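You operate a simulated robot arm through the tools that you are given. There is no shell and no other tool. Be economical: measure what you need, move in short steps, check, and stop when the job is done.

You run a simulated two-armed robot. Do the job below in one go: nothing can be reset, and whatever is moved stays where it is left.

JOB
Pick up the eyewash bottle from the top of the wide green belt with one hand, pass it to the other hand and put it on the open end of the infeed rollers. Set down upright: eyewash bottle.
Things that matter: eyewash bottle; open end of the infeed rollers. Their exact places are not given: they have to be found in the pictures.

Only the result counts: the job must be done as asked and must still hold three seconds after the hand-in. Knocking over, shifting, dropping, spilling or breaking anything else fails it.

ROBOT AND FRAMES
Two 7-joint arms with two-finger parallel grippers on one trunk, on a base that drives. Base frame: it is fixed to the floor where the robot stands at the start and does not move with it; the origin is under the middle of the robot, x ahead of it, y to its left, z up; the surface under the hand at the start is at about z = 799. Units: mm, rad, N and s.
The left shoulder is at the start at [110, 169, 1449], the right one opposite. With the tool pointing down near the work surface each hand reaches from about 400 to 720 mm from the robot's upright axis, wherever it stands, measured 20 degrees to its own side. Places, roughly: open end of the infeed rollers [800, 1500, 800]. Payload 1.57 kg a hand.
The TCP of each hand is the grasp point between the finger pads, 30 mm short of the fingertips. In the tool frame z runs along the fingers and y along their closing line. The gripper opens to 80 mm. The fingers are 17 mm wide and 12 mm thick; the gripper's body (40 by 82 mm) begins 80 mm behind the TCP.
Orientation is that of the tool frame in the base frame, as a unit quaternion [w, x, y, z]. With the fingers straight down and closing along the base's y, the tool's x points along the base's -x, its y along +y and its z along -z.

CONTROLS
- The arms move only by the tool jog_arm. It takes "left_motion", "right_motion" or both (then of equal length, played together; a hand with none holds still); each is a list that holds one entry, the list of rows, each a list of 7 numbers: the closure in counts, from 0 (fully open) to 255 (shut), then the shift along the base's x, y, z in units of 150 mm (1.0 is 150 mm), then the turn, a rotation vector about the base's x, y, z in units of 45 degrees (1.0 is 45 degrees). In form: [[[claw, tx, ty, tz, rx, ry, rz], ...]]. A call has 1 to 12 rows; each row is the pose to reach, as a shift and turn from the pose commanded when the call began. A call with a number of a shift or a turn outside -1 to 1 is refused whole. Rows are played at 5 a second. More than 50 mm and 0.15 rad between two rows, or a gripper value outside its range, and nothing of the call is played. Where a pose cannot be reached the arm comes as near as it can. A force on the tool above 40 N (or 10 N above the force at the start of the call, whichever is more), or a blocked arm, ends the call early, and 0.2 s more pass. Each finger travels about 72 mm/s and halts on what it meets, pressing with about 24 N; the grip force reading is that of the motor and also rises with nothing between the fingers. The clock runs only during rows and for 0.2 s after the last one: add rows that repeat a pose to give the fingers time. The reply holds the time, the measured pose of the TCP, the force on the tool along the base axes, the opening and the grip force, in the units named above and with some noise, with the torque about the TCP (base axes, N m) and any sound that the robot's microphone picked up.
- Cameras (640 x 400 px; columns grow to the right, rows downward): "scene" is now at [159.4, 12.4, 1637.4]; the picture's right is [0.17, -0.98, 0.00], its down [-0.70, -0.12, -0.71] and it looks along [0.70, 0.12, -0.71] (base axes); focal length 259 px, centre (320, 200). "left" rides on the left gripper at [72, 7, -122] in its tool frame; the picture's right is [-0.09, 1.00, 0.00], its down [-0.84, -0.08, -0.54] and it looks along [-0.54, -0.05, 0.84] (tool axes); focal length 238 px, centre (320, 200). "right" rides on the right gripper at [72, -7, -122] in its tool frame; the picture's right is [0.09, 1.00, 0.00], its down [-0.84, 0.08, -0.54] and it looks along [-0.54, 0.05, 0.84] (tool axes); focal length 238 px, centre (320, 200).
- snapshot(camera): a new picture of that camera. It takes no simulated time.
- lift_body(by): slides the trunk up (or, below 0, down) by that many mm; the arms and the scene camera ride with it, the base frame stays. It gives what a move gives, with no picture.
- drive_base(legs): drives the robot by 1 to 6 legs, each [ahead, left, turn to the left] in mm, mm and rad, along the robot's own axes; the way and the turn of a leg run together, so that a leg with both is an arc; at most 1500 mm and 3.142 rad a leg. The arms and the cameras ride along, it lands a little off, and it stops where it bumps. It gives what a move gives.
- turn_head(pan, tilt): turns the head with the scene camera to pan (to the left, within 1.501 rad either way) and tilt (down, from -0.506 to 1.204), counted from straight ahead of the robot. It gives what a move gives.
- pixel_to_xyz(camera, pixels): for up to 12 pixels [column, row] of the newest picture of that camera ("zoom" is the newest enlarged one), the place [x, y, z] in the base frame of the surface seen there, good to about 3 mm. It takes no simulated time.
- enlarge(camera, box): a new picture of the part [left, top, right, bottom] of that camera's present view, enlarged. It takes no simulated time.
- close_job(): hands the job in; it is judged then, once.

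Keep the steps short. Do not move on a guess: measure, check each grasp and each placing, and mend mistakes. In all there are 80 turns and 70 pictures (those below and enlarged ones count). Leave the grippers open and the arms clear of the work at the hand-in unless told otherwise, and finish with a single line.

The tools are called as name(argument=value, ...) on one line, values as JSON. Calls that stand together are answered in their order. jog_arm: Moves the arms, as the interface text tells. Its arguments: {"type":"object","properties":{"left_motion":{"type":"array","items":{"type":"array","items":{"type":"array","items":{"type":"number"}}}},"right_motion":{"type":"array","items":{"type":"array","items":{"type":"array","items":{"type":"number"}}}}},"required":[]} The other tools are called the same way: lift_body (by) slides the trunk up or down; drive_base (legs) drives the base; turn_head (pan, tilt) turns the head that bears the scene camera; snapshot (camera) takes a picture; pixel_to_xyz (camera, pixels) gives the place of the surface under pixels of a picture; enlarge (camera, box) takes an enlarged picture of a part of a camera's view; close_job () hands the job in.

At the start:

```text
time: 0.0
left_eef_pos: [558.9, 441.6, 1006.3]
left_orientation: [-0.001, 0.0, 1.0, 0.0]
left_contact_force: [0.1, -0.5, -0.4]
left_moment: [0.03, 0.01, -0.02]
left_gripper_width: 80.1
left_finger_force: 0.0
right_eef_pos: [708.0, -56.1, 1051.0]
right_orientation: [0.0, 0.0, 1.0, 0.0]
right_contact_force: [0.6, 0.6, 0.8]
right_moment: [0.02, 0.01, -0.02]
right_gripper_width: 80.0
right_finger_force: 0.1
trunk travel left (down, up): [-763.0, 127.0]
robot x, y, heading: [4.4, -1.3, -0.001]
head pan, tilt: [0.175, 0.787]
```

scene: 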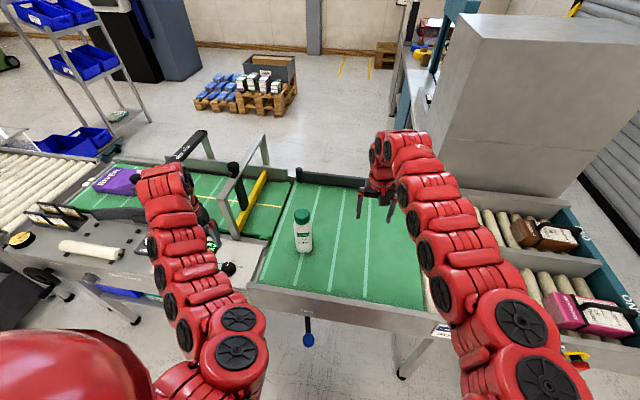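
right: 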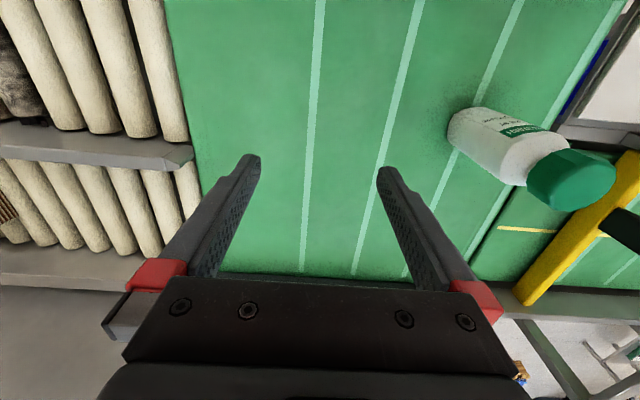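
left: 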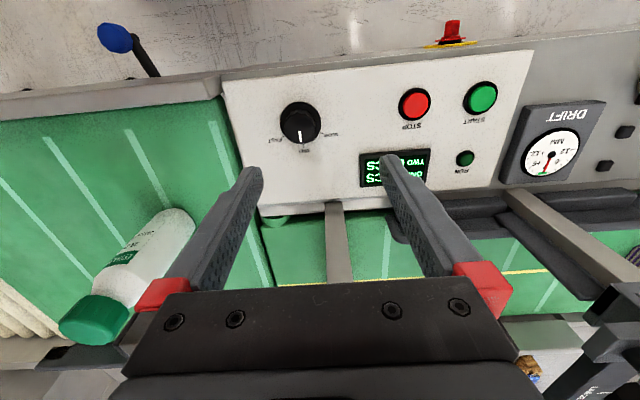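

I see the bottle at scene (303,230). I'll measure its cap, body and base, the belt, and the rollers at far left.

pixel_to_xyz(camera="scene", pixels=[[303, 212], [303, 222], [303, 235], [303, 250], [297, 240], [311, 240], [340, 250], [30, 175], [10, 200], [50, 160], [90, 250], [245, 180]])

enlarge(camera="scene", box=[240, 130, 400, 310])

turn_head(pan=0.9, tilt=0.6)

snapshot(camera="scene")

```text
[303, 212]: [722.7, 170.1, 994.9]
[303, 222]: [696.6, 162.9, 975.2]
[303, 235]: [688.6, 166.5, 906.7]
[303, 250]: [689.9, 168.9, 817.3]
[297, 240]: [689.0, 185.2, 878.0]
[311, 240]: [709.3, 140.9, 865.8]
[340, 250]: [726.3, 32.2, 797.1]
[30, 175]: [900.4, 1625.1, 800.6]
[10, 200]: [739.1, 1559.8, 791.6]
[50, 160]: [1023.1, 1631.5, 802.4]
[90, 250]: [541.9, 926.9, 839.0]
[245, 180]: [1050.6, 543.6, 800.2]
```

```text
2.22 times, centred on (320, 220) of scene
```

zoom: 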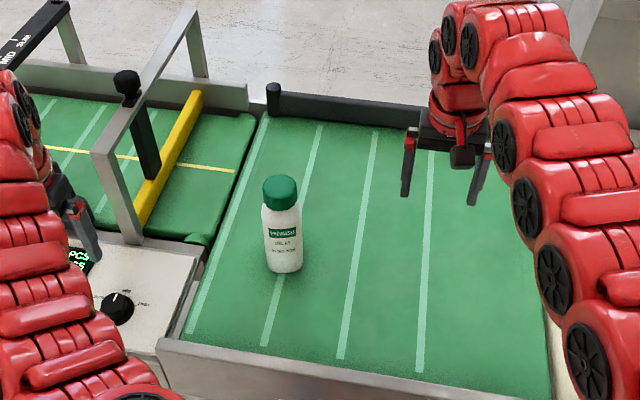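

```text
time: 1.1
left_eef_pos: [558.4, 441.0, 1006.7]
left_orientation: [-0.001, 0.0, 1.0, 0.0]
left_contact_force: [0.2, -0.2, -0.4]
left_moment: [-0.01, 0.02, 0.0]
left_gripper_width: 80.1
left_finger_force: 0.0
right_eef_pos: [709.4, -56.2, 1051.2]
right_orientation: [0.0, 0.0, 1.0, 0.0]
right_contact_force: [-0.2, 0.5, -0.9]
right_moment: [0.01, 0.01, 0.0]
right_gripper_width: 80.2
right_finger_force: 0.1
trunk travel left (down, up): [-763.0, 127.0]
robot x, y, heading: [3.9, 2.9, -0.004]
head pan, tilt: [0.901, 0.6]
```

```text
65 pictures are left
```

scene: 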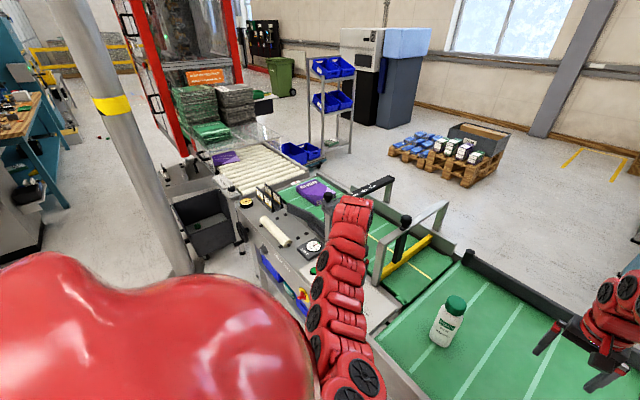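

The infeed rollers are around (265,170), with something purple at their far end. I'll enlarge that area and the bottle.

enlarge(camera="scene", box=[160, 110, 400, 260])

pixel_to_xyz(camera="scene", pixels=[[225, 158], [250, 150], [284, 158], [300, 175], [262, 185], [236, 190], [220, 172], [265, 168], [445, 330], [458, 304], [456, 330], [435, 330]])

```text
2.67 times, centred on (280, 185) of scene
```

zoom: 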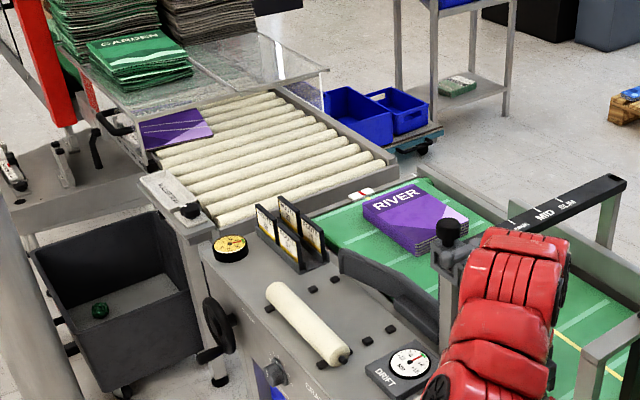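

```text
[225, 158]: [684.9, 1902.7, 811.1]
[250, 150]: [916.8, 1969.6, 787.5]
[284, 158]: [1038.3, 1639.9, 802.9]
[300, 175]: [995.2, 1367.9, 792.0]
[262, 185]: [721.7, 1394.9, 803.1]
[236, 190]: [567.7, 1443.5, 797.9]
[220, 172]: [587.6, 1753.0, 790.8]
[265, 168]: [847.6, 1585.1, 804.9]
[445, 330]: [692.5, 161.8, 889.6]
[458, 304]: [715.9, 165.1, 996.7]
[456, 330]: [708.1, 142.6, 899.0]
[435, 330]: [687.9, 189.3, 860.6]
```

The open end of the rollers is near y≈1400–1600 (the far end is under a clear cover). I'll measure the bin, column and roller spacing to plan the drive.

pixel_to_xyz(camera="zoom", pixels=[[35, 258], [125, 385], [210, 380], [10, 240], [40, 390], [275, 205], [270, 192], [260, 180], [252, 167], [245, 155], [165, 180], [290, 70]])

pixel_to_xyz(camera="scene", pixels=[[185, 265], [170, 240], [110, 110], [60, 205], [200, 258], [30, 215], [130, 200], [100, 170], [270, 255], [300, 300], [330, 340], [400, 390]])

turn_head(pan=1.3, tilt=0.7)

snapshot(camera="scene")

```text
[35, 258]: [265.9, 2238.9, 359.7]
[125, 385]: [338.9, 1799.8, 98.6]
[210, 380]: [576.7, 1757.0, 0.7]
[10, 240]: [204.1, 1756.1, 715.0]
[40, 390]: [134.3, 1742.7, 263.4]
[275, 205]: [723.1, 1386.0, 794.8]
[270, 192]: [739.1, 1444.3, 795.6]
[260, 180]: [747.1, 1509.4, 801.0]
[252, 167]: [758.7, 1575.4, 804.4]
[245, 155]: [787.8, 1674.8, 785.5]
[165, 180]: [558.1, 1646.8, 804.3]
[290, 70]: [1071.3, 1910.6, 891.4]
```

```text
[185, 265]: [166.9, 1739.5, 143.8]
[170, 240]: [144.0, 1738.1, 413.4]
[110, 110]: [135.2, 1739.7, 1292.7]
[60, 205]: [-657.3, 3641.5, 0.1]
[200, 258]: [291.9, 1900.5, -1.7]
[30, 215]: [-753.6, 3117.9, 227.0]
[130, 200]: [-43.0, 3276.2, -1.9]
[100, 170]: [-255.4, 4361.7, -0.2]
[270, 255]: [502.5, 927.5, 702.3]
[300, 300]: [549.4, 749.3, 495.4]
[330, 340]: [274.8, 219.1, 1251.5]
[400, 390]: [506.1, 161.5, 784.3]
```

```text
time: 1.9
left_eef_pos: [559.9, 441.1, 1006.9]
left_orientation: [-0.002, 0.0, 1.0, 0.001]
left_contact_force: [-0.3, 0.1, -0.1]
left_moment: [0.01, 0.05, 0.0]
left_gripper_width: 79.9
left_finger_force: 0.1
right_eef_pos: [709.1, -56.8, 1050.2]
right_orientation: [0.0, 0.0, 1.0, 0.0]
right_contact_force: [-0.1, -0.1, -0.5]
right_moment: [0.01, 0.0, 0.0]
right_gripper_width: 79.9
right_finger_force: 0.0
trunk travel left (down, up): [-763.0, 127.0]
robot x, y, heading: [4.2, -0.1, -0.003]
head pan, tilt: [1.3, 0.7]
```

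```text
63 pictures are left
```

scene: 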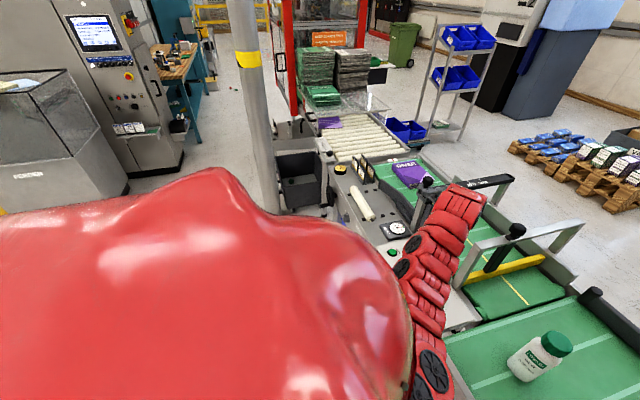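

The column is at about (160,1740) and the bin is beyond it, so the plan is: right hand picks from the side with tilted fingers, left takes the cap from above, and the left hand places. Now I'll measure the gates' heights and the front edge of the table.

pixel_to_xyz(camera="scene", pixels=[[575, 217], [475, 248], [512, 231], [490, 181], [427, 184], [495, 200], [450, 188], [340, 190], [375, 170], [400, 258], [335, 182], [362, 205]])

enlarge(camera="scene", box=[270, 90, 430, 190])

```text
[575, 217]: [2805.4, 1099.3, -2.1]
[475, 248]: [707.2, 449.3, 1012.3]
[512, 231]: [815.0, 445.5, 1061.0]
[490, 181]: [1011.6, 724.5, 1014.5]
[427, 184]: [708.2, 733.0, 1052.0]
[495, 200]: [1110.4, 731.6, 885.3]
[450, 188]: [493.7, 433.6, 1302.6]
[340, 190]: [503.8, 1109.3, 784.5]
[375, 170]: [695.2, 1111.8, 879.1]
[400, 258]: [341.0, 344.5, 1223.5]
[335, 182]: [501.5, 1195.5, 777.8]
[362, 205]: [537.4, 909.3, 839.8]
```

```text
4.00 times, centred on (350, 140) of scene
```

zoom: 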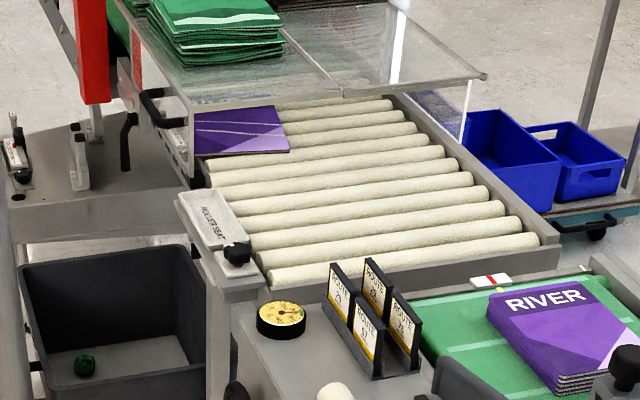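

Two gates (y≈445 and y≈730, up to z≈1061) must be avoided. Now I'll measure the roller crests near column 390 in this zoom.

pixel_to_xyz(camera="zoom", pixels=[[400, 250], [400, 244], [385, 220], [385, 214], [375, 195], [370, 178], [365, 160], [300, 262], [480, 245], [535, 238], [262, 275], [290, 155]])

jog_arm(left_motion=[[[0, 0, 0, 0.3, 0, 0, 0], [0, 0, 0, 0.6, 0, 0, 0], [0, 0, 0, 0.9, 0, 0, 0], [0, 0, 0, 1.0, 0, 0, 0]]], right_motion=[[[0, -0.3, 0, 0.2, 0, 0, 0], [0, -0.6, 0, 0.4, 0, 0, 0], [0, -0.9, -0.1, 0.6, 0, 0, 0], [0, -1.0, -0.2, 0.8, 0, 0, 0]]])

```text
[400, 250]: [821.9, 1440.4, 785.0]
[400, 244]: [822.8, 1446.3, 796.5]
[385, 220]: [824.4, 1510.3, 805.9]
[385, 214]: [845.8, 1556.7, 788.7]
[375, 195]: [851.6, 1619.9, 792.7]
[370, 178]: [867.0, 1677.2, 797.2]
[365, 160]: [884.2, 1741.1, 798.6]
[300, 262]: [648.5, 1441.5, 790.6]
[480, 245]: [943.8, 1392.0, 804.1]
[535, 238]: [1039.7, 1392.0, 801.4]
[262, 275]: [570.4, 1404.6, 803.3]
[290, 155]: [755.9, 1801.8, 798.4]
```

```text
refused: row 1 steps farther than a row can; nothing moved
```

Roller pitch is about 60 mm. The move was refused because rows were too long, so I'll use smaller rows.

jog_arm(left_motion=[[[0, 0, 0, 0.25, 0, 0, 0], [0, 0, 0, 0.5, 0, 0, 0], [0, 0, 0, 0.75, 0, 0, 0], [0, 0, 0, 1.0, 0, 0, 0]]], right_motion=[[[0, -0.2, -0.05, 0.2, 0, 0, 0], [0, -0.4, -0.1, 0.4, 0, 0, 0], [0, -0.6, -0.15, 0.6, 0, 0, 0], [0, -0.8, -0.2, 0.8, 0, 0, 0]]])

drive_base(legs=[[0, 300, 0], [80, 0, 0]])

turn_head(pan=-0.1, tilt=0.9)

snapshot(camera="scene")

```text
time: 3.0
left_eef_pos: [559.0, 437.6, 1160.0]
left_orientation: [0.0, 0.002, 1.0, 0.0]
left_contact_force: [-0.6, 0.4, 0.1]
left_moment: [0.01, -0.06, 0.02]
left_gripper_width: 79.9
left_finger_force: 0.0
left hand out of reach, approached as far as the arm can: row 1, 2, 3
right_eef_pos: [633.9, -69.8, 1182.8]
right_orientation: [0.001, 0.001, 1.0, 0.002]
right_contact_force: [-1.0, 0.1, 0.3]
right_moment: [-0.01, -0.04, -0.03]
right_gripper_width: 79.9
right_finger_force: 0.1
right hand out of reach, approached as far as the arm can: row 3, 4
trunk travel left (down, up): [-763.0, 127.0]
robot x, y, heading: [-2.3, 1.5, 0.003]
head pan, tilt: [1.3, 0.7]
```

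```text
time: 5.7
left_eef_pos: [639.9, 738.6, 1158.1]
left_orientation: [0.0, 0.002, 1.0, 0.0]
left_contact_force: [-0.3, 0.0, 0.5]
left_moment: [-0.01, -0.02, 0.0]
left_gripper_width: 80.1
left_finger_force: 0.0
right_eef_pos: [715.2, 230.0, 1180.9]
right_orientation: [0.0, 0.002, 1.0, 0.0]
right_contact_force: [0.1, 0.0, 1.3]
right_moment: [0.0, -0.04, 0.01]
right_gripper_width: 79.7
right_finger_force: 0.0
trunk travel left (down, up): [-763.0, 127.0]
robot x, y, heading: [77.5, 301.8, -0.007]
head pan, tilt: [1.3, 0.7]
```

```text
time: 7.2
left_eef_pos: [638.7, 739.0, 1159.0]
left_orientation: [-0.001, 0.002, 1.0, 0.001]
left_contact_force: [0.0, 0.4, -0.6]
left_moment: [-0.02, -0.03, 0.01]
left_gripper_width: 80.0
left_finger_force: 0.1
right_eef_pos: [715.9, 229.3, 1180.9]
right_orientation: [0.0, 0.002, 1.0, 0.0]
right_contact_force: [0.2, 0.4, 0.7]
right_moment: [0.03, -0.03, 0.02]
right_gripper_width: 79.9
right_finger_force: 0.0
trunk travel left (down, up): [-763.0, 127.0]
robot x, y, heading: [81.2, 298.2, 0.003]
head pan, tilt: [-0.099, 0.901]
```

```text
61 pictures are left
```

scene: 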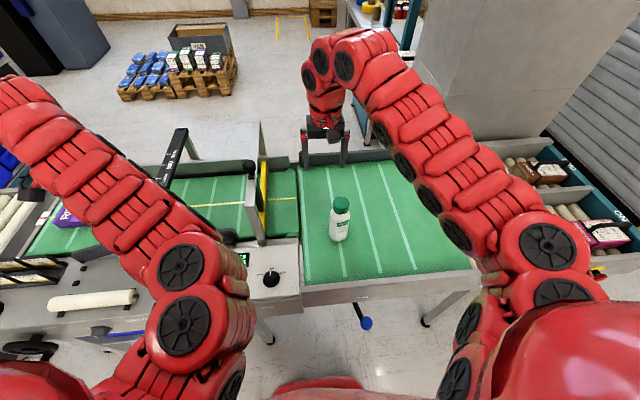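

Base is at (81,298). I'll measure the bottle from here and turn the right hand to a 45° tilted, left-pointing pose to the right of the bottle.

pixel_to_xyz(camera="scene", pixels=[[341, 200], [341, 205], [334, 225], [339, 225], [344, 225], [340, 235], [331, 232], [347, 230], [335, 205], [348, 205]])

jog_arm(right_motion=[[[0, -0.06, -0.1, -0.04, 0.039, -0.095, 0.095], [0, -0.11, -0.2, -0.08, 0.078, -0.189, 0.189], [0, -0.16, -0.3, -0.12, 0.118, -0.284, 0.284], [0, -0.21, -0.4, -0.16, 0.157, -0.379, 0.379], [0, -0.26, -0.5, -0.2, 0.196, -0.474, 0.474], [0, -0.31, -0.6, -0.24, 0.235, -0.568, 0.568], [0, -0.36, -0.7, -0.28, 0.274, -0.663, 0.663], [0, -0.41, -0.8, -0.32, 0.314, -0.758, 0.758], [0, -0.46, -0.9, -0.36, 0.353, -0.852, 0.852], [0, -0.5, -1.0, -0.4, 0.392, -0.947, 0.947], [0, -0.5, -1.0, -0.4, 0.392, -0.947, 0.947]]])

snapshot(camera="scene")

snapshot(camera="right")

```text
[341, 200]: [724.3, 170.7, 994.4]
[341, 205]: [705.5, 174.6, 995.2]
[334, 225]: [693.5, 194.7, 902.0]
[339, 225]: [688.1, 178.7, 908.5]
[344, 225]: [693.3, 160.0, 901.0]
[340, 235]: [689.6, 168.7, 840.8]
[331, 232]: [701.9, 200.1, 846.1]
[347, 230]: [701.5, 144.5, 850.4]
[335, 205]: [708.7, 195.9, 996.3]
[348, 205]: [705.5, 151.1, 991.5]
```

```text
time: 9.4
left_eef_pos: [639.9, 739.3, 1157.4]
left_orientation: [0.0, 0.004, 1.0, -0.001]
left_contact_force: [0.6, -0.2, -0.4]
left_moment: [-0.06, -0.01, -0.03]
left_gripper_width: 80.0
left_finger_force: 0.1
right_eef_pos: [652.7, 167.8, 1021.3]
right_orientation: [0.356, -0.326, 0.87, 0.096]
right_contact_force: [-1.3, 0.6, 7.2]
right_moment: [-0.24, -0.32, -0.02]
right_gripper_width: 80.3
right_finger_force: 0.0
right hand out of reach, approached as far as the arm can: row 1, 2, 3, 4, 5, 6, 7, 8, 9, 10, 11
trunk travel left (down, up): [-763.0, 127.0]
robot x, y, heading: [81.0, 296.8, -0.007]
head pan, tilt: [-0.099, 0.901]
stopped in row 11 (right hand): the force on the tool passed its limit at 73 N (the readings are from after the stop); the commanded pose is now the measured one
```

```text
60 pictures are left
```

scene: 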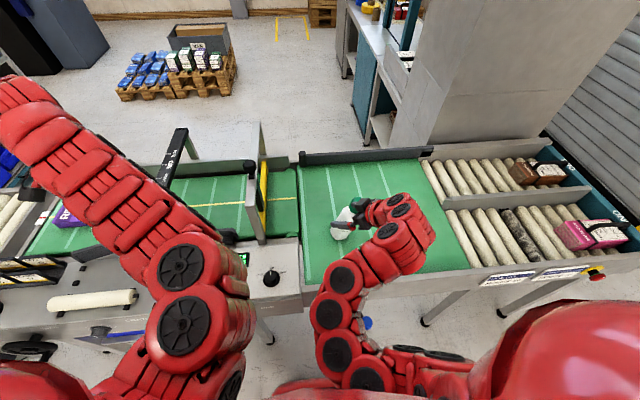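

```text
59 pictures are left
```

right: 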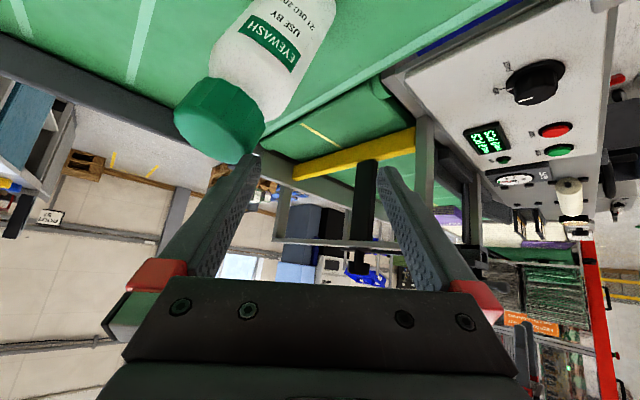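

The hand was out of reach and stopped near the cap with a contact. I'll check whether the bottle stands.

enlarge(camera="scene", box=[290, 160, 450, 280])

```text
3.33 times, centred on (370, 220) of scene
```

zoom: 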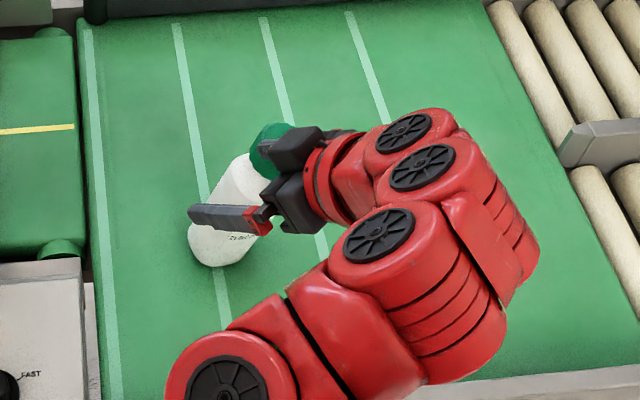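

The cap appears shifted to the right; measuring it.

pixel_to_xyz(camera="zoom", pixels=[[260, 140], [275, 128], [240, 175], [205, 240], [235, 255], [210, 258], [200, 212], [255, 220], [285, 190], [305, 145]])

pixel_to_xyz(camera="right", pixels=[[205, 115], [240, 130], [265, 40], [300, 20], [240, 10], [200, 90]])

```text
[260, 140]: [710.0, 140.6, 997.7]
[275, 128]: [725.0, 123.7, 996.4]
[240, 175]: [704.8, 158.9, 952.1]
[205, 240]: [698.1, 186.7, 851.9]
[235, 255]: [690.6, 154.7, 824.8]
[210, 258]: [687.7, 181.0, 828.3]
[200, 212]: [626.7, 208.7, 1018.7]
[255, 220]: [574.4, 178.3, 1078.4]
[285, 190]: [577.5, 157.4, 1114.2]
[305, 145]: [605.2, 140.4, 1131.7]
```

```text
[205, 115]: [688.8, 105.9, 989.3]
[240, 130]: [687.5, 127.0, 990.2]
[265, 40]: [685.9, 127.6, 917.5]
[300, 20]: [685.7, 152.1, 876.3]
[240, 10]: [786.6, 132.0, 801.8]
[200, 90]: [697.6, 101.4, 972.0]
```

The bottle is leaning about 14° toward −y. The tip of the right finger presses down on the left edge of the cap top, with about 7 N vertical. Driving the base slowly left will drag the cap back upright by friction and slide the finger off on the +y side, with the arm held rigid.

drive_base(legs=[[0, 60, 0]])

snapshot(camera="scene")

snapshot(camera="right")

```text
time: 10.4
left_eef_pos: [642.1, 793.4, 1159.4]
left_orientation: [0.0, 0.004, 1.0, 0.0]
left_contact_force: [0.2, -0.4, -1.1]
left_moment: [0.02, -0.02, 0.0]
left_gripper_width: 80.3
left_finger_force: 0.0
right_eef_pos: [652.9, 221.5, 1020.3]
right_orientation: [0.356, -0.324, 0.871, 0.099]
right_contact_force: [-0.5, -0.8, -1.1]
right_moment: [0.02, 0.04, 0.0]
right_gripper_width: 79.8
right_finger_force: 0.0
trunk travel left (down, up): [-763.0, 127.0]
robot x, y, heading: [82.1, 356.3, -0.003]
head pan, tilt: [-0.099, 0.901]
```

```text
57 pictures are left
```

scene: 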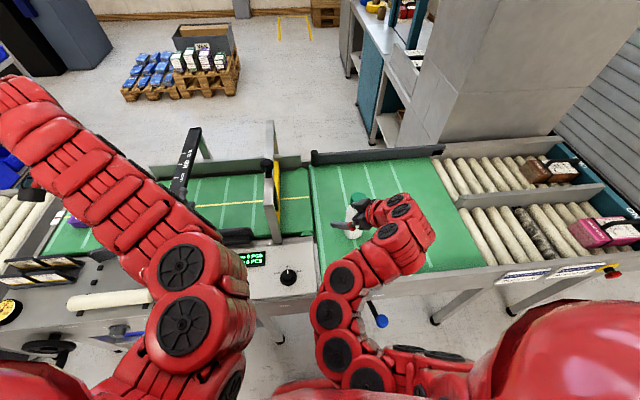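

```text
56 pictures are left
```

right: 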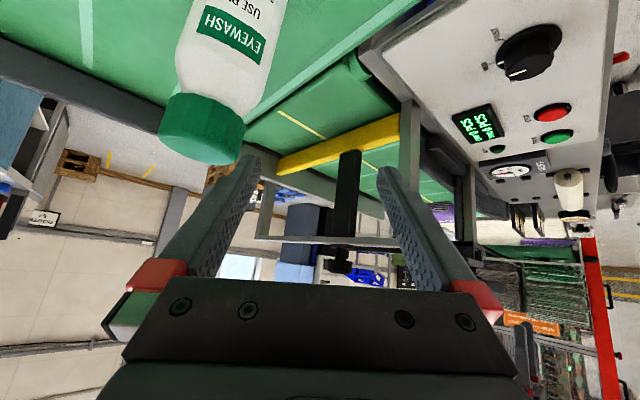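

Contact forces are gone. I'll measure whether the bottle is upright now.

pixel_to_xyz(camera="right", pixels=[[170, 130], [200, 140], [238, 150], [200, 70], [255, 60], [230, 20], [185, 60], [268, 30]])

enlarge(camera="scene", box=[300, 170, 420, 260])

```text
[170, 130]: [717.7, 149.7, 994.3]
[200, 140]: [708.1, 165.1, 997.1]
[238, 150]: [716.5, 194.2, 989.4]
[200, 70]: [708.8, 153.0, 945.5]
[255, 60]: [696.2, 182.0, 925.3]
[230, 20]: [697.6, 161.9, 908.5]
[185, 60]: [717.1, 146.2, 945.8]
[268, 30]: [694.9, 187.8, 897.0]
```

```text
4.44 times, centred on (360, 215) of scene
```

zoom: 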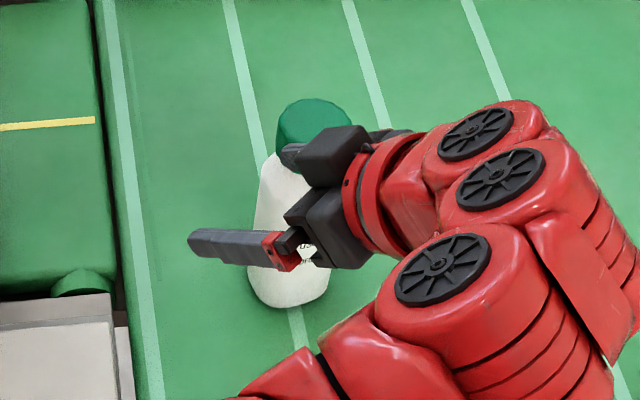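

The bottle is upright again at about (720,172). The hand now has nearly the wished tilt, so I'll lift the trunk straight up to clear it and check the height of the right elbow links.

pixel_to_xyz(camera="scene", pixels=[[345, 277], [335, 315], [338, 355], [365, 375], [400, 250], [425, 230]])

lift_body(by=100)

jog_arm(left_motion=[[[0, -0.2, 0, 0, 0, 0, 0], [0, -0.4, 0, 0, 0, 0, 0], [0, -0.6, 0, 0, 0, 0, 0]]])

```text
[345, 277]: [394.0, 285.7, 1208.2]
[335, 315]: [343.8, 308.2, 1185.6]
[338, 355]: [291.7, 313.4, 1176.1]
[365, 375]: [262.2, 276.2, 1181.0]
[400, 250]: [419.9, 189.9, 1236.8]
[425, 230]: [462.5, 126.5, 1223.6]
```

```text
time: 11.7
left_eef_pos: [643.0, 795.1, 1258.5]
left_orientation: [0.0, 0.005, 1.0, -0.001]
left_contact_force: [0.0, 0.6, 0.5]
left_moment: [-0.04, 0.02, -0.01]
left_gripper_width: 79.8
left_finger_force: 0.2
right_eef_pos: [654.3, 223.0, 1119.5]
right_orientation: [0.355, -0.325, 0.871, 0.098]
right_contact_force: [-0.3, 0.3, 0.2]
right_moment: [-0.01, -0.01, 0.04]
right_gripper_width: 79.8
right_finger_force: 0.1
trunk travel left (down, up): [-863.0, 27.0]
robot x, y, heading: [82.1, 356.5, -0.004]
head pan, tilt: [-0.099, 0.901]
```

```text
time: 12.5
left_eef_pos: [636.0, 786.2, 1265.8]
left_orientation: [-0.002, 0.008, 1.0, 0.0]
left_contact_force: [-0.6, 0.4, -0.4]
left_moment: [0.0, 0.0, 0.02]
left_gripper_width: 80.3
left_finger_force: 0.1
left hand out of reach, approached as far as the arm can: row 1, 2, 3
right_eef_pos: [652.9, 221.7, 1119.2]
right_orientation: [0.356, -0.326, 0.87, 0.099]
right_contact_force: [0.1, -0.7, 0.1]
right_moment: [0.01, -0.01, -0.01]
right_gripper_width: 79.6
right_finger_force: 0.0
trunk travel left (down, up): [-863.0, 27.0]
robot x, y, heading: [79.9, 356.7, -0.004]
head pan, tilt: [-0.099, 0.901]
```

Left arm is too folded at that height. I'll lower it, then pull it back, and watch the readings.

jog_arm(left_motion=[[[0, -0.1, 0, -0.25, 0, 0, 0], [0, -0.2, 0, -0.5, 0, 0, 0], [0, -0.3, 0, -0.75, 0, 0, 0], [0, -0.45, 0, -0.95, 0, 0, 0], [0, -0.6, 0, -1, 0, 0, 0]]])

drive_base(legs=[[0, -101, 0]])

snapshot(camera="scene")

```text
time: 13.7
left_eef_pos: [637.6, 787.0, 1266.4]
left_orientation: [-0.003, 0.008, 1.0, 0.0]
left_contact_force: [0.8, -0.2, 0.2]
left_moment: [-0.01, -0.01, 0.01]
left_gripper_width: 79.8
left_finger_force: 0.0
left hand out of reach, approached as far as the arm can: row 1, 2, 3, 4, 5
right_eef_pos: [652.6, 221.9, 1120.1]
right_orientation: [0.355, -0.325, 0.871, 0.098]
right_contact_force: [0.0, -0.4, 0.5]
right_moment: [-0.01, -0.01, -0.01]
right_gripper_width: 80.1
right_finger_force: 0.1
trunk travel left (down, up): [-863.0, 27.0]
robot x, y, heading: [80.9, 359.9, -0.006]
head pan, tilt: [-0.099, 0.901]
```

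```text
time: 14.8
left_eef_pos: [636.4, 687.3, 1264.6]
left_orientation: [-0.002, 0.008, 1.0, -0.001]
left_contact_force: [0.2, 1.1, 0.2]
left_moment: [-0.02, -0.02, 0.03]
left_gripper_width: 80.3
left_finger_force: 0.1
right_eef_pos: [652.1, 123.7, 1118.3]
right_orientation: [0.356, -0.325, 0.871, 0.097]
right_contact_force: [-0.5, -0.7, 0.0]
right_moment: [-0.01, -0.02, 0.0]
right_gripper_width: 79.8
right_finger_force: 0.0
trunk travel left (down, up): [-863.0, 27.0]
robot x, y, heading: [79.4, 258.3, -0.004]
head pan, tilt: [-0.099, 0.901]
```

```text
54 pictures are left
```

scene: 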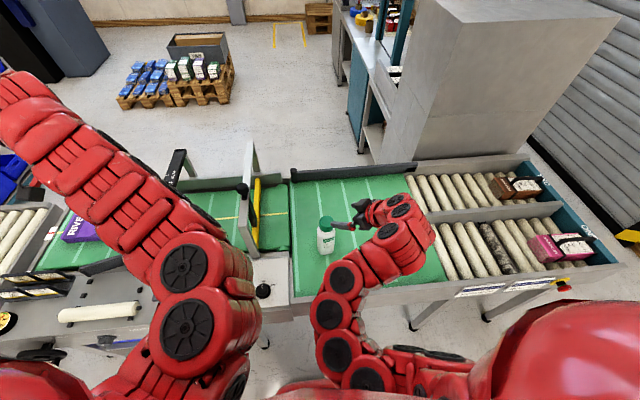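

The left hand did not respond to that path. Trying a pure small downward move for the left hand.

jog_arm(left_motion=[[[0, 0, 0, -0.15, 0, 0, 0], [0, 0, 0, -0.3, 0, 0, 0], [0, 0, 0, -0.45, 0, 0, 0], [0, 0, 0, -0.6, 0, 0, 0], [0, 0, 0, -0.8, 0, 0, 0], [0, 0, 0, -1.0, 0, 0, 0], [0, 0, 0, -1.0, 0, 0, 0]]])

```text
time: 16.4
left_eef_pos: [640.1, 695.4, 1108.4]
left_orientation: [-0.005, 0.007, 1.0, -0.001]
left_contact_force: [-0.6, 0.4, 0.2]
left_moment: [0.01, 0.02, -0.02]
left_gripper_width: 79.8
left_finger_force: 0.1
left hand out of reach, approached as far as the arm can: row 1, 2, 3, 4, 5, 6, 7
right_eef_pos: [651.8, 123.9, 1119.4]
right_orientation: [0.355, -0.325, 0.871, 0.098]
right_contact_force: [0.8, 0.2, 0.2]
right_moment: [0.0, -0.01, -0.01]
right_gripper_width: 79.9
right_finger_force: 0.0
trunk travel left (down, up): [-863.0, 27.0]
robot x, y, heading: [77.1, 256.9, -0.011]
head pan, tilt: [-0.099, 0.901]
```

Down works. Now pull the left hand back in x and a bit outward.

jog_arm(left_motion=[[[0, -0.15, 0, 0, 0, 0, 0], [0, -0.3, 0, 0, 0, 0, 0], [0, -0.45, 0, 0, 0, 0, 0], [0, -0.6, 0, 0, 0, 0, 0], [0, -0.6, 0, 0, 0, 0, 0]]])

```text
time: 17.6
left_eef_pos: [608.7, 718.8, 1082.4]
left_orientation: [-0.002, 0.008, 1.0, -0.001]
left_contact_force: [0.0, -1.1, 0.5]
left_moment: [0.01, -0.03, 0.01]
left_gripper_width: 79.8
left_finger_force: 0.0
left hand out of reach, approached as far as the arm can: row 1, 2, 3, 4, 5
right_eef_pos: [653.0, 121.5, 1119.1]
right_orientation: [0.355, -0.326, 0.871, 0.098]
right_contact_force: [0.8, 0.3, -0.3]
right_moment: [-0.01, -0.01, 0.06]
right_gripper_width: 80.3
right_finger_force: 0.1
trunk travel left (down, up): [-863.0, 27.0]
robot x, y, heading: [79.4, 256.9, -0.005]
head pan, tilt: [-0.099, 0.901]
```

Left is at a fair parking pose. Now lower the right hand itself beside the bottle, at (653,122), straight down 130 mm at first.

jog_arm(right_motion=[[[0, 0, 0, -0.15, 0, 0, 0], [0, 0, 0, -0.3, 0, 0, 0], [0, 0, 0, -0.45, 0, 0, 0], [0, 0, 0, -0.6, 0, 0, 0], [0, 0, 0, -0.6, 0, 0, 0]]])

snapshot(camera="scene")

snapshot(camera="right")

```text
time: 18.9
left_eef_pos: [609.5, 717.7, 1082.0]
left_orientation: [-0.003, 0.008, 1.0, 0.001]
left_contact_force: [0.5, 1.0, -0.7]
left_moment: [0.03, 0.01, -0.03]
left_gripper_width: 80.0
left_finger_force: 0.0
right_eef_pos: [652.2, 121.4, 1028.8]
right_orientation: [0.355, -0.325, 0.871, 0.099]
right_contact_force: [-0.9, 0.8, -0.5]
right_moment: [0.02, 0.01, -0.01]
right_gripper_width: 80.2
right_finger_force: 0.1
trunk travel left (down, up): [-863.0, 27.0]
robot x, y, heading: [78.6, 255.0, -0.005]
head pan, tilt: [-0.099, 0.901]
```

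```text
53 pictures are left
```

scene: 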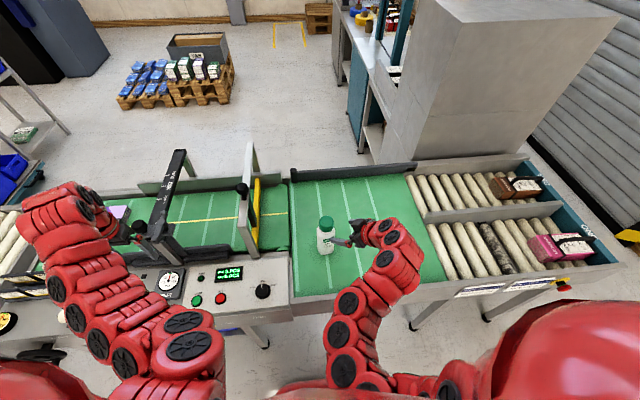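

```text
52 pictures are left
```

right: 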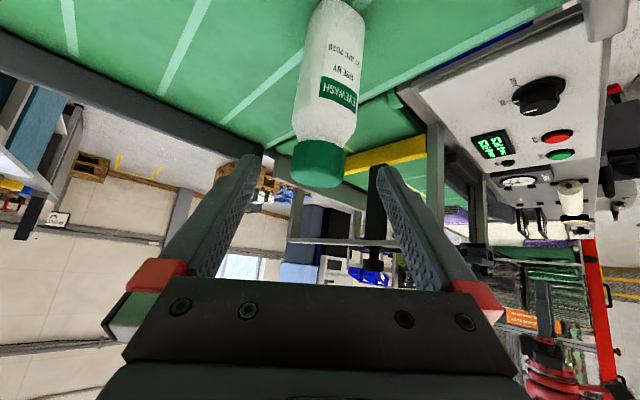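

The right hand tracks well and the bottle lies between the finger lines. I'll measure the bottle again, then descend further.

pixel_to_xyz(camera="right", pixels=[[295, 155], [318, 165], [342, 155], [300, 100], [330, 70], [358, 60], [335, 20]])

jog_arm(right_motion=[[[0, 0, 0, -0.15, 0, 0, 0], [0, 0, 0, -0.3, 0, 0, 0], [0, 0, 0, -0.45, 0, 0, 0], [0, 0, 0, -0.6, 0, 0, 0], [0, 0, 0, -0.75, 0, 0, 0], [0, 0, 0, -0.9, 0, 0, 0], [0, 0, 0, -1.0, 0, 0, 0], [0, 0, 0, -1.0, 0, 0, 0]]])

snapshot(camera="right")

enlarge(camera="scene", box=[280, 180, 440, 280])

```text
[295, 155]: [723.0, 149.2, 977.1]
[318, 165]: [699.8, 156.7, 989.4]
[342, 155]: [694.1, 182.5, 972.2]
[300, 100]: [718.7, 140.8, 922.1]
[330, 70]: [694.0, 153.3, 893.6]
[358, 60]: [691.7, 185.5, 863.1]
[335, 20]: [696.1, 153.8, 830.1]
```

```text
time: 20.6
left_eef_pos: [610.4, 717.0, 1082.7]
left_orientation: [-0.002, 0.008, 1.0, 0.001]
left_contact_force: [-0.7, -1.0, 0.8]
left_moment: [-0.02, -0.01, -0.02]
left_gripper_width: 79.7
left_finger_force: 0.1
right_eef_pos: [653.6, 121.5, 879.0]
right_orientation: [0.355, -0.325, 0.871, 0.098]
right_contact_force: [-0.1, -0.5, 0.4]
right_moment: [-0.03, -0.01, -0.03]
right_gripper_width: 79.9
right_finger_force: 0.1
trunk travel left (down, up): [-863.0, 27.0]
robot x, y, heading: [82.1, 257.3, -0.009]
head pan, tilt: [-0.099, 0.901]
```

```text
51 pictures are left
```

right: 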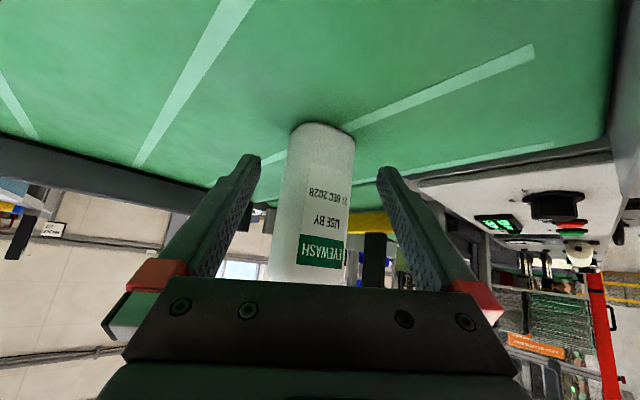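

```text
4.00 times, centred on (360, 230) of scene
```

zoom: 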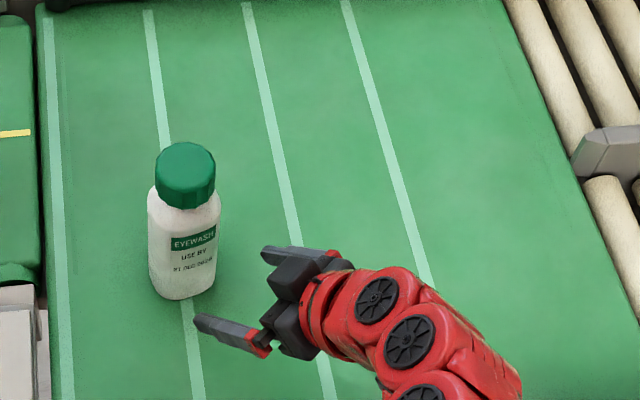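

The bottle (centre about (719,171), diameter ~60) is centred between the open fingers. I'll advance along the tool heading by (65,49,−10) mm, still open.

jog_arm(right_motion=[[[0, 0.09, 0.07, -0.07, 0, 0, 0], [0, 0.18, 0.14, -0.07, 0, 0, 0], [0, 0.27, 0.205, -0.07, 0, 0, 0], [0, 0.36, 0.27, -0.07, 0, 0, 0], [0, 0.433, 0.327, -0.07, 0, 0, 0], [0, 0.433, 0.327, -0.07, 0, 0, 0]]])

snapshot(camera="right")

enlarge(camera="scene", box=[280, 180, 440, 280])

```text
time: 22.1
left_eef_pos: [609.4, 718.7, 1081.7]
left_orientation: [-0.003, 0.008, 1.0, 0.0]
left_contact_force: [0.0, -0.5, -0.1]
left_moment: [0.0, -0.01, -0.01]
left_gripper_width: 80.1
left_finger_force: 0.0
right_eef_pos: [718.1, 170.5, 869.3]
right_orientation: [0.356, -0.325, 0.871, 0.098]
right_contact_force: [0.6, -0.7, 0.6]
right_moment: [0.01, 0.03, 0.01]
right_gripper_width: 80.0
right_finger_force: 0.1
trunk travel left (down, up): [-863.0, 27.0]
robot x, y, heading: [78.9, 255.4, -0.006]
head pan, tilt: [-0.099, 0.901]
```

```text
49 pictures are left
```

right: 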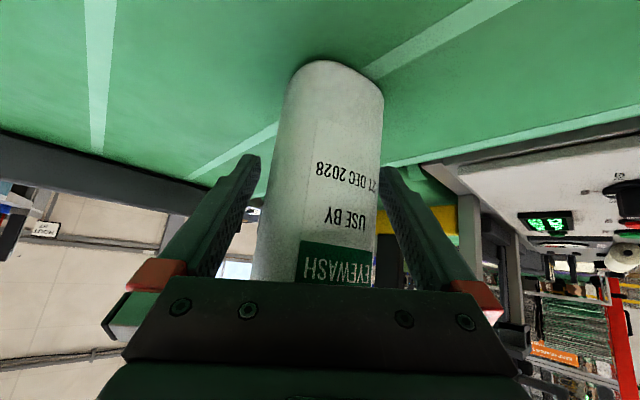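

```text
4.00 times, centred on (360, 230) of scene
```

zoom: 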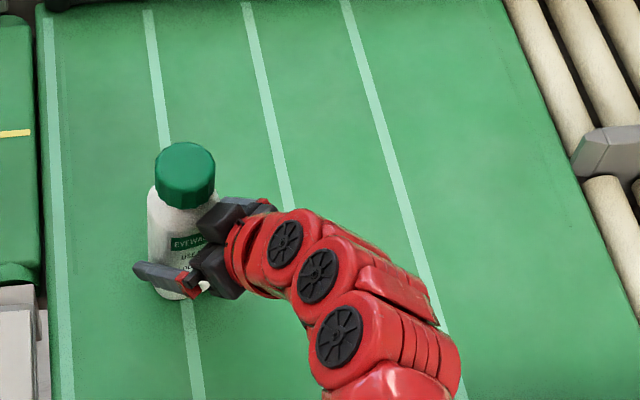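

The bottle is between the pads with no contact. Close gradually.

jog_arm(right_motion=[[[25, 0, 0, 0, 0, 0, 0], [45, 0, 0, 0, 0, 0, 0], [60, 0, 0, 0, 0, 0, 0], [75, 0, 0, 0, 0, 0, 0], [100, 0, 0, 0, 0, 0, 0], [160, 0, 0, 0, 0, 0, 0], [255, 0, 0, 0, 0, 0, 0], [255, 0, 0, 0, 0, 0, 0], [255, 0, 0, 0, 0, 0, 0]]])

snapshot(camera="right")

```text
time: 24.1
left_eef_pos: [609.0, 718.9, 1081.5]
left_orientation: [-0.002, 0.008, 1.0, 0.0]
left_contact_force: [0.6, -0.1, 0.2]
left_moment: [-0.06, -0.01, -0.02]
left_gripper_width: 79.8
left_finger_force: 0.0
right_eef_pos: [717.1, 170.9, 869.7]
right_orientation: [0.355, -0.325, 0.871, 0.099]
right_contact_force: [-3.6, 4.8, 4.0]
right_moment: [0.56, 0.36, -0.02]
right_gripper_width: 65.3
right_finger_force: 24.2
trunk travel left (down, up): [-863.0, 27.0]
robot x, y, heading: [79.8, 256.4, -0.006]
head pan, tilt: [-0.099, 0.901]
```

```text
47 pictures are left
```

right: 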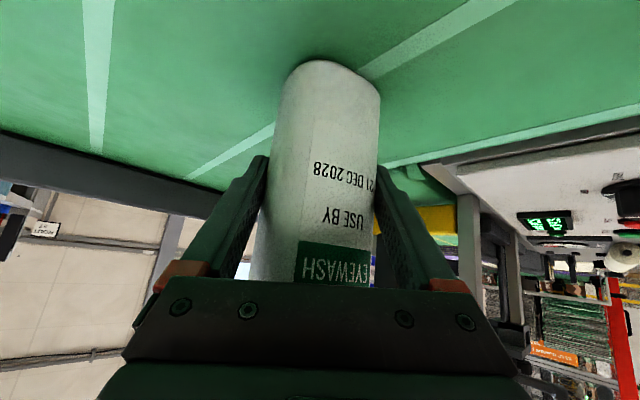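

Gripped at 65 mm with 24 N. Lift straight up 60 mm.

jog_arm(right_motion=[[[255, 0, 0, 0.08, 0, 0, 0], [255, 0, 0, 0.16, 0, 0, 0], [255, 0, 0, 0.24, 0, 0, 0], [255, 0, 0, 0.32, 0, 0, 0], [255, 0, 0, 0.4, 0, 0, 0], [255, 0, 0, 0.4, 0, 0, 0]]])

snapshot(camera="scene")

snapshot(camera="right")

```text
time: 25.4
left_eef_pos: [610.7, 718.5, 1081.9]
left_orientation: [-0.003, 0.008, 1.0, 0.0]
left_contact_force: [0.3, -0.3, 0.0]
left_moment: [0.0, 0.02, -0.01]
left_gripper_width: 80.0
left_finger_force: 0.2
right_eef_pos: [718.4, 170.5, 928.2]
right_orientation: [0.354, -0.325, 0.871, 0.099]
right_contact_force: [-0.8, 0.6, -4.4]
right_moment: [-0.02, -0.03, 0.01]
right_gripper_width: 63.3
right_finger_force: 24.1
trunk travel left (down, up): [-863.0, 27.0]
robot x, y, heading: [81.2, 257.1, -0.007]
head pan, tilt: [-0.099, 0.901]
```

```text
46 pictures are left
```

scene: 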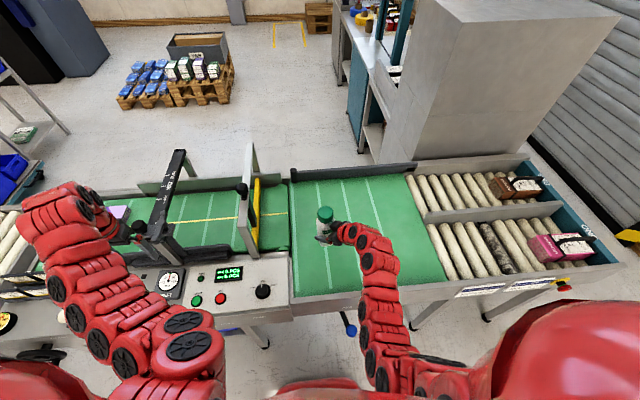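

```text
45 pictures are left
```

right: 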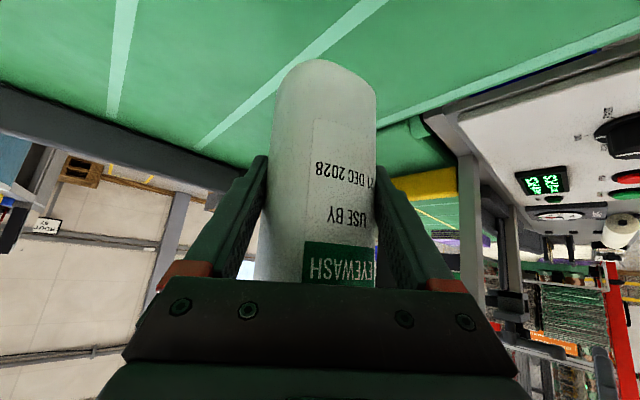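

Bottle held and lifted, weight about 4.4 N. Bring it to a handover place in front, shift (−60,+90,−10).

jog_arm(right_motion=[[[255, -0.08, 0.12, -0.015, 0, 0, 0], [255, -0.16, 0.24, -0.03, 0, 0, 0], [255, -0.24, 0.36, -0.045, 0, 0, 0], [255, -0.32, 0.48, -0.06, 0, 0, 0], [255, -0.4, 0.6, -0.07, 0, 0, 0], [255, -0.4, 0.6, -0.07, 0, 0, 0]]])

snapshot(camera="scene")

```text
time: 26.9
left_eef_pos: [610.2, 718.3, 1080.4]
left_orientation: [-0.003, 0.008, 1.0, 0.0]
left_contact_force: [1.0, -0.5, -1.1]
left_moment: [0.01, 0.01, 0.0]
left_gripper_width: 80.0
left_finger_force: 0.0
right_eef_pos: [659.1, 260.5, 917.1]
right_orientation: [0.355, -0.324, 0.871, 0.099]
right_contact_force: [0.7, 0.5, -5.1]
right_moment: [-0.01, 0.04, -0.03]
right_gripper_width: 63.4
right_finger_force: 24.0
trunk travel left (down, up): [-863.0, 27.0]
robot x, y, heading: [77.9, 258.0, -0.011]
head pan, tilt: [-0.099, 0.901]
```

```text
44 pictures are left
```

scene: 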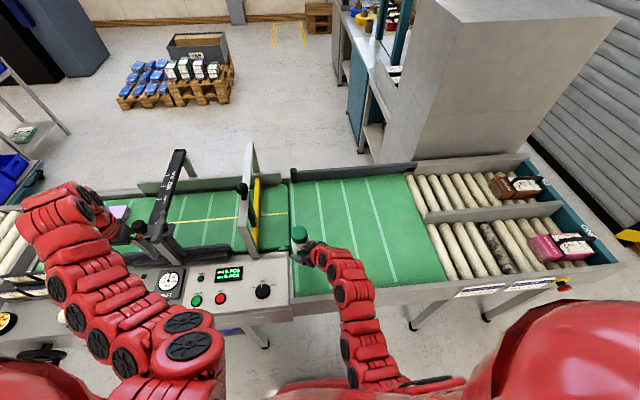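

Right arm is fine. Measure the cap and body in this view, and move the left hand inward by 150 mm at x≈610, in front of the gates.

enlarge(camera="scene", box=[250, 200, 370, 275])

jog_arm(left_motion=[[[0, 0, -0.2, 0.0, 0, 0, 0], [0, 0, -0.4, 0.05, 0, 0, 0], [0, 0, -0.6, 0.1, 0, 0, 0], [0, 0, -0.8, 0.15, 0, 0, 0], [0, 0, -1.0, 0.2, 0, 0, 0], [0, 0, -1.0, 0.2, 0, 0, 0]]])

```text
5.33 times, centred on (310, 238) of scene
```

zoom: 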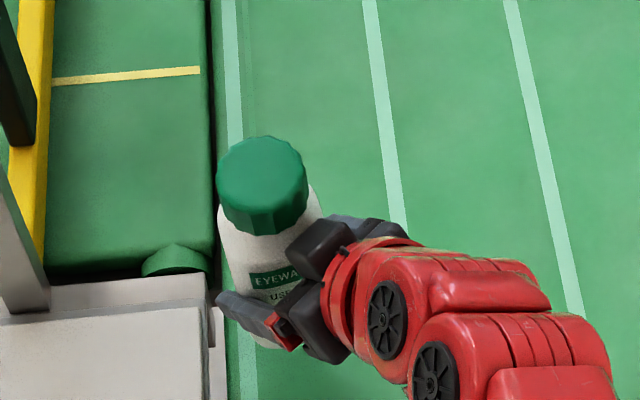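

```text
time: 28.2
left_eef_pos: [605.1, 575.0, 1049.0]
left_orientation: [0.0, 0.008, 1.0, 0.0]
left_contact_force: [-0.3, 0.2, 0.5]
left_moment: [0.0, -0.03, -0.01]
left_gripper_width: 80.1
left_finger_force: 0.0
left hand out of reach, approached as far as the arm can: row 1, 2, 3, 4, 5, 6
right_eef_pos: [658.6, 259.8, 917.5]
right_orientation: [0.354, -0.325, 0.871, 0.098]
right_contact_force: [0.4, 0.0, -4.9]
right_moment: [-0.01, 0.04, 0.0]
right_gripper_width: 63.3
right_finger_force: 24.4
trunk travel left (down, up): [-863.0, 27.0]
robot x, y, heading: [80.7, 254.9, -0.004]
head pan, tilt: [-0.099, 0.901]
```

Left arm cannot stay high while close in. I'll move the bottle forward to (714,250), where the left hand has height in reach, and continue the left hand inward (keeping x≈605 until past the gate).

jog_arm(right_motion=[[[255, 0.1, -0.02, 0, 0, 0, 0], [255, 0.2, -0.04, 0, 0, 0, 0], [255, 0.3, -0.06, 0, 0, 0, 0], [255, 0.37, -0.07, 0, 0, 0, 0], [255, 0.37, -0.07, 0, 0, 0, 0]]], left_motion=[[[0, 0.05, -0.2, 0.0, 0, 0, 0], [0, 0.1, -0.4, 0.0, 0, 0, 0], [0, 0.15, -0.6, 0.0, 0, 0, 0], [0, 0.2, -0.8, 0.0, 0, 0, 0], [0, 0.2, -0.8, 0.0, 0, 0, 0]]])

snapshot(camera="scene")

snapshot(camera="left")

```text
time: 29.4
left_eef_pos: [632.3, 453.7, 1045.7]
left_orientation: [-0.003, 0.007, 1.0, -0.001]
left_contact_force: [-0.1, 0.2, -0.8]
left_moment: [0.01, -0.05, 0.0]
left_gripper_width: 79.9
left_finger_force: 0.1
right_eef_pos: [714.3, 251.8, 918.5]
right_orientation: [0.355, -0.326, 0.871, 0.098]
right_contact_force: [-1.0, 0.9, -4.8]
right_moment: [-0.05, 0.01, -0.02]
right_gripper_width: 63.3
right_finger_force: 23.9
trunk travel left (down, up): [-863.0, 27.0]
robot x, y, heading: [80.6, 254.6, -0.005]
head pan, tilt: [-0.099, 0.901]
```

```text
42 pictures are left
```

scene: 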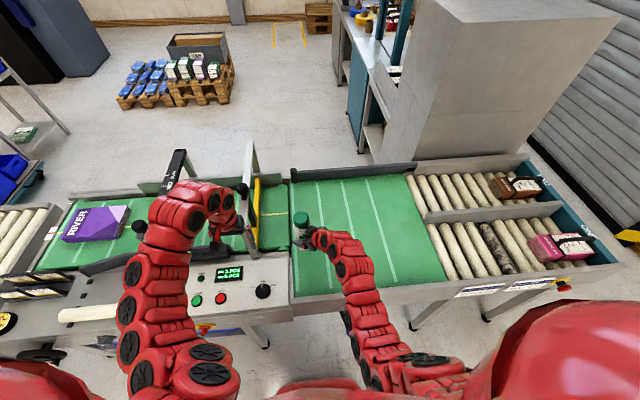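

```text
41 pictures are left
```

left: 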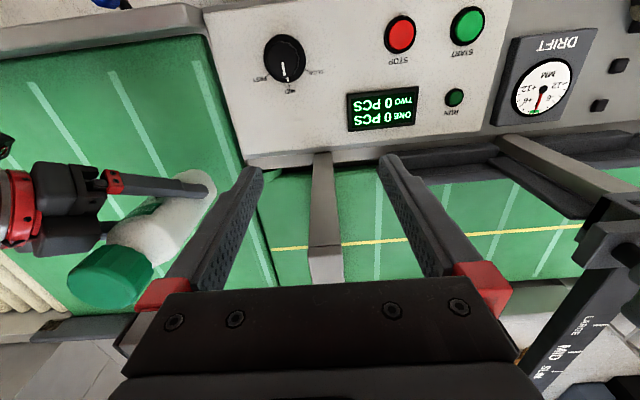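

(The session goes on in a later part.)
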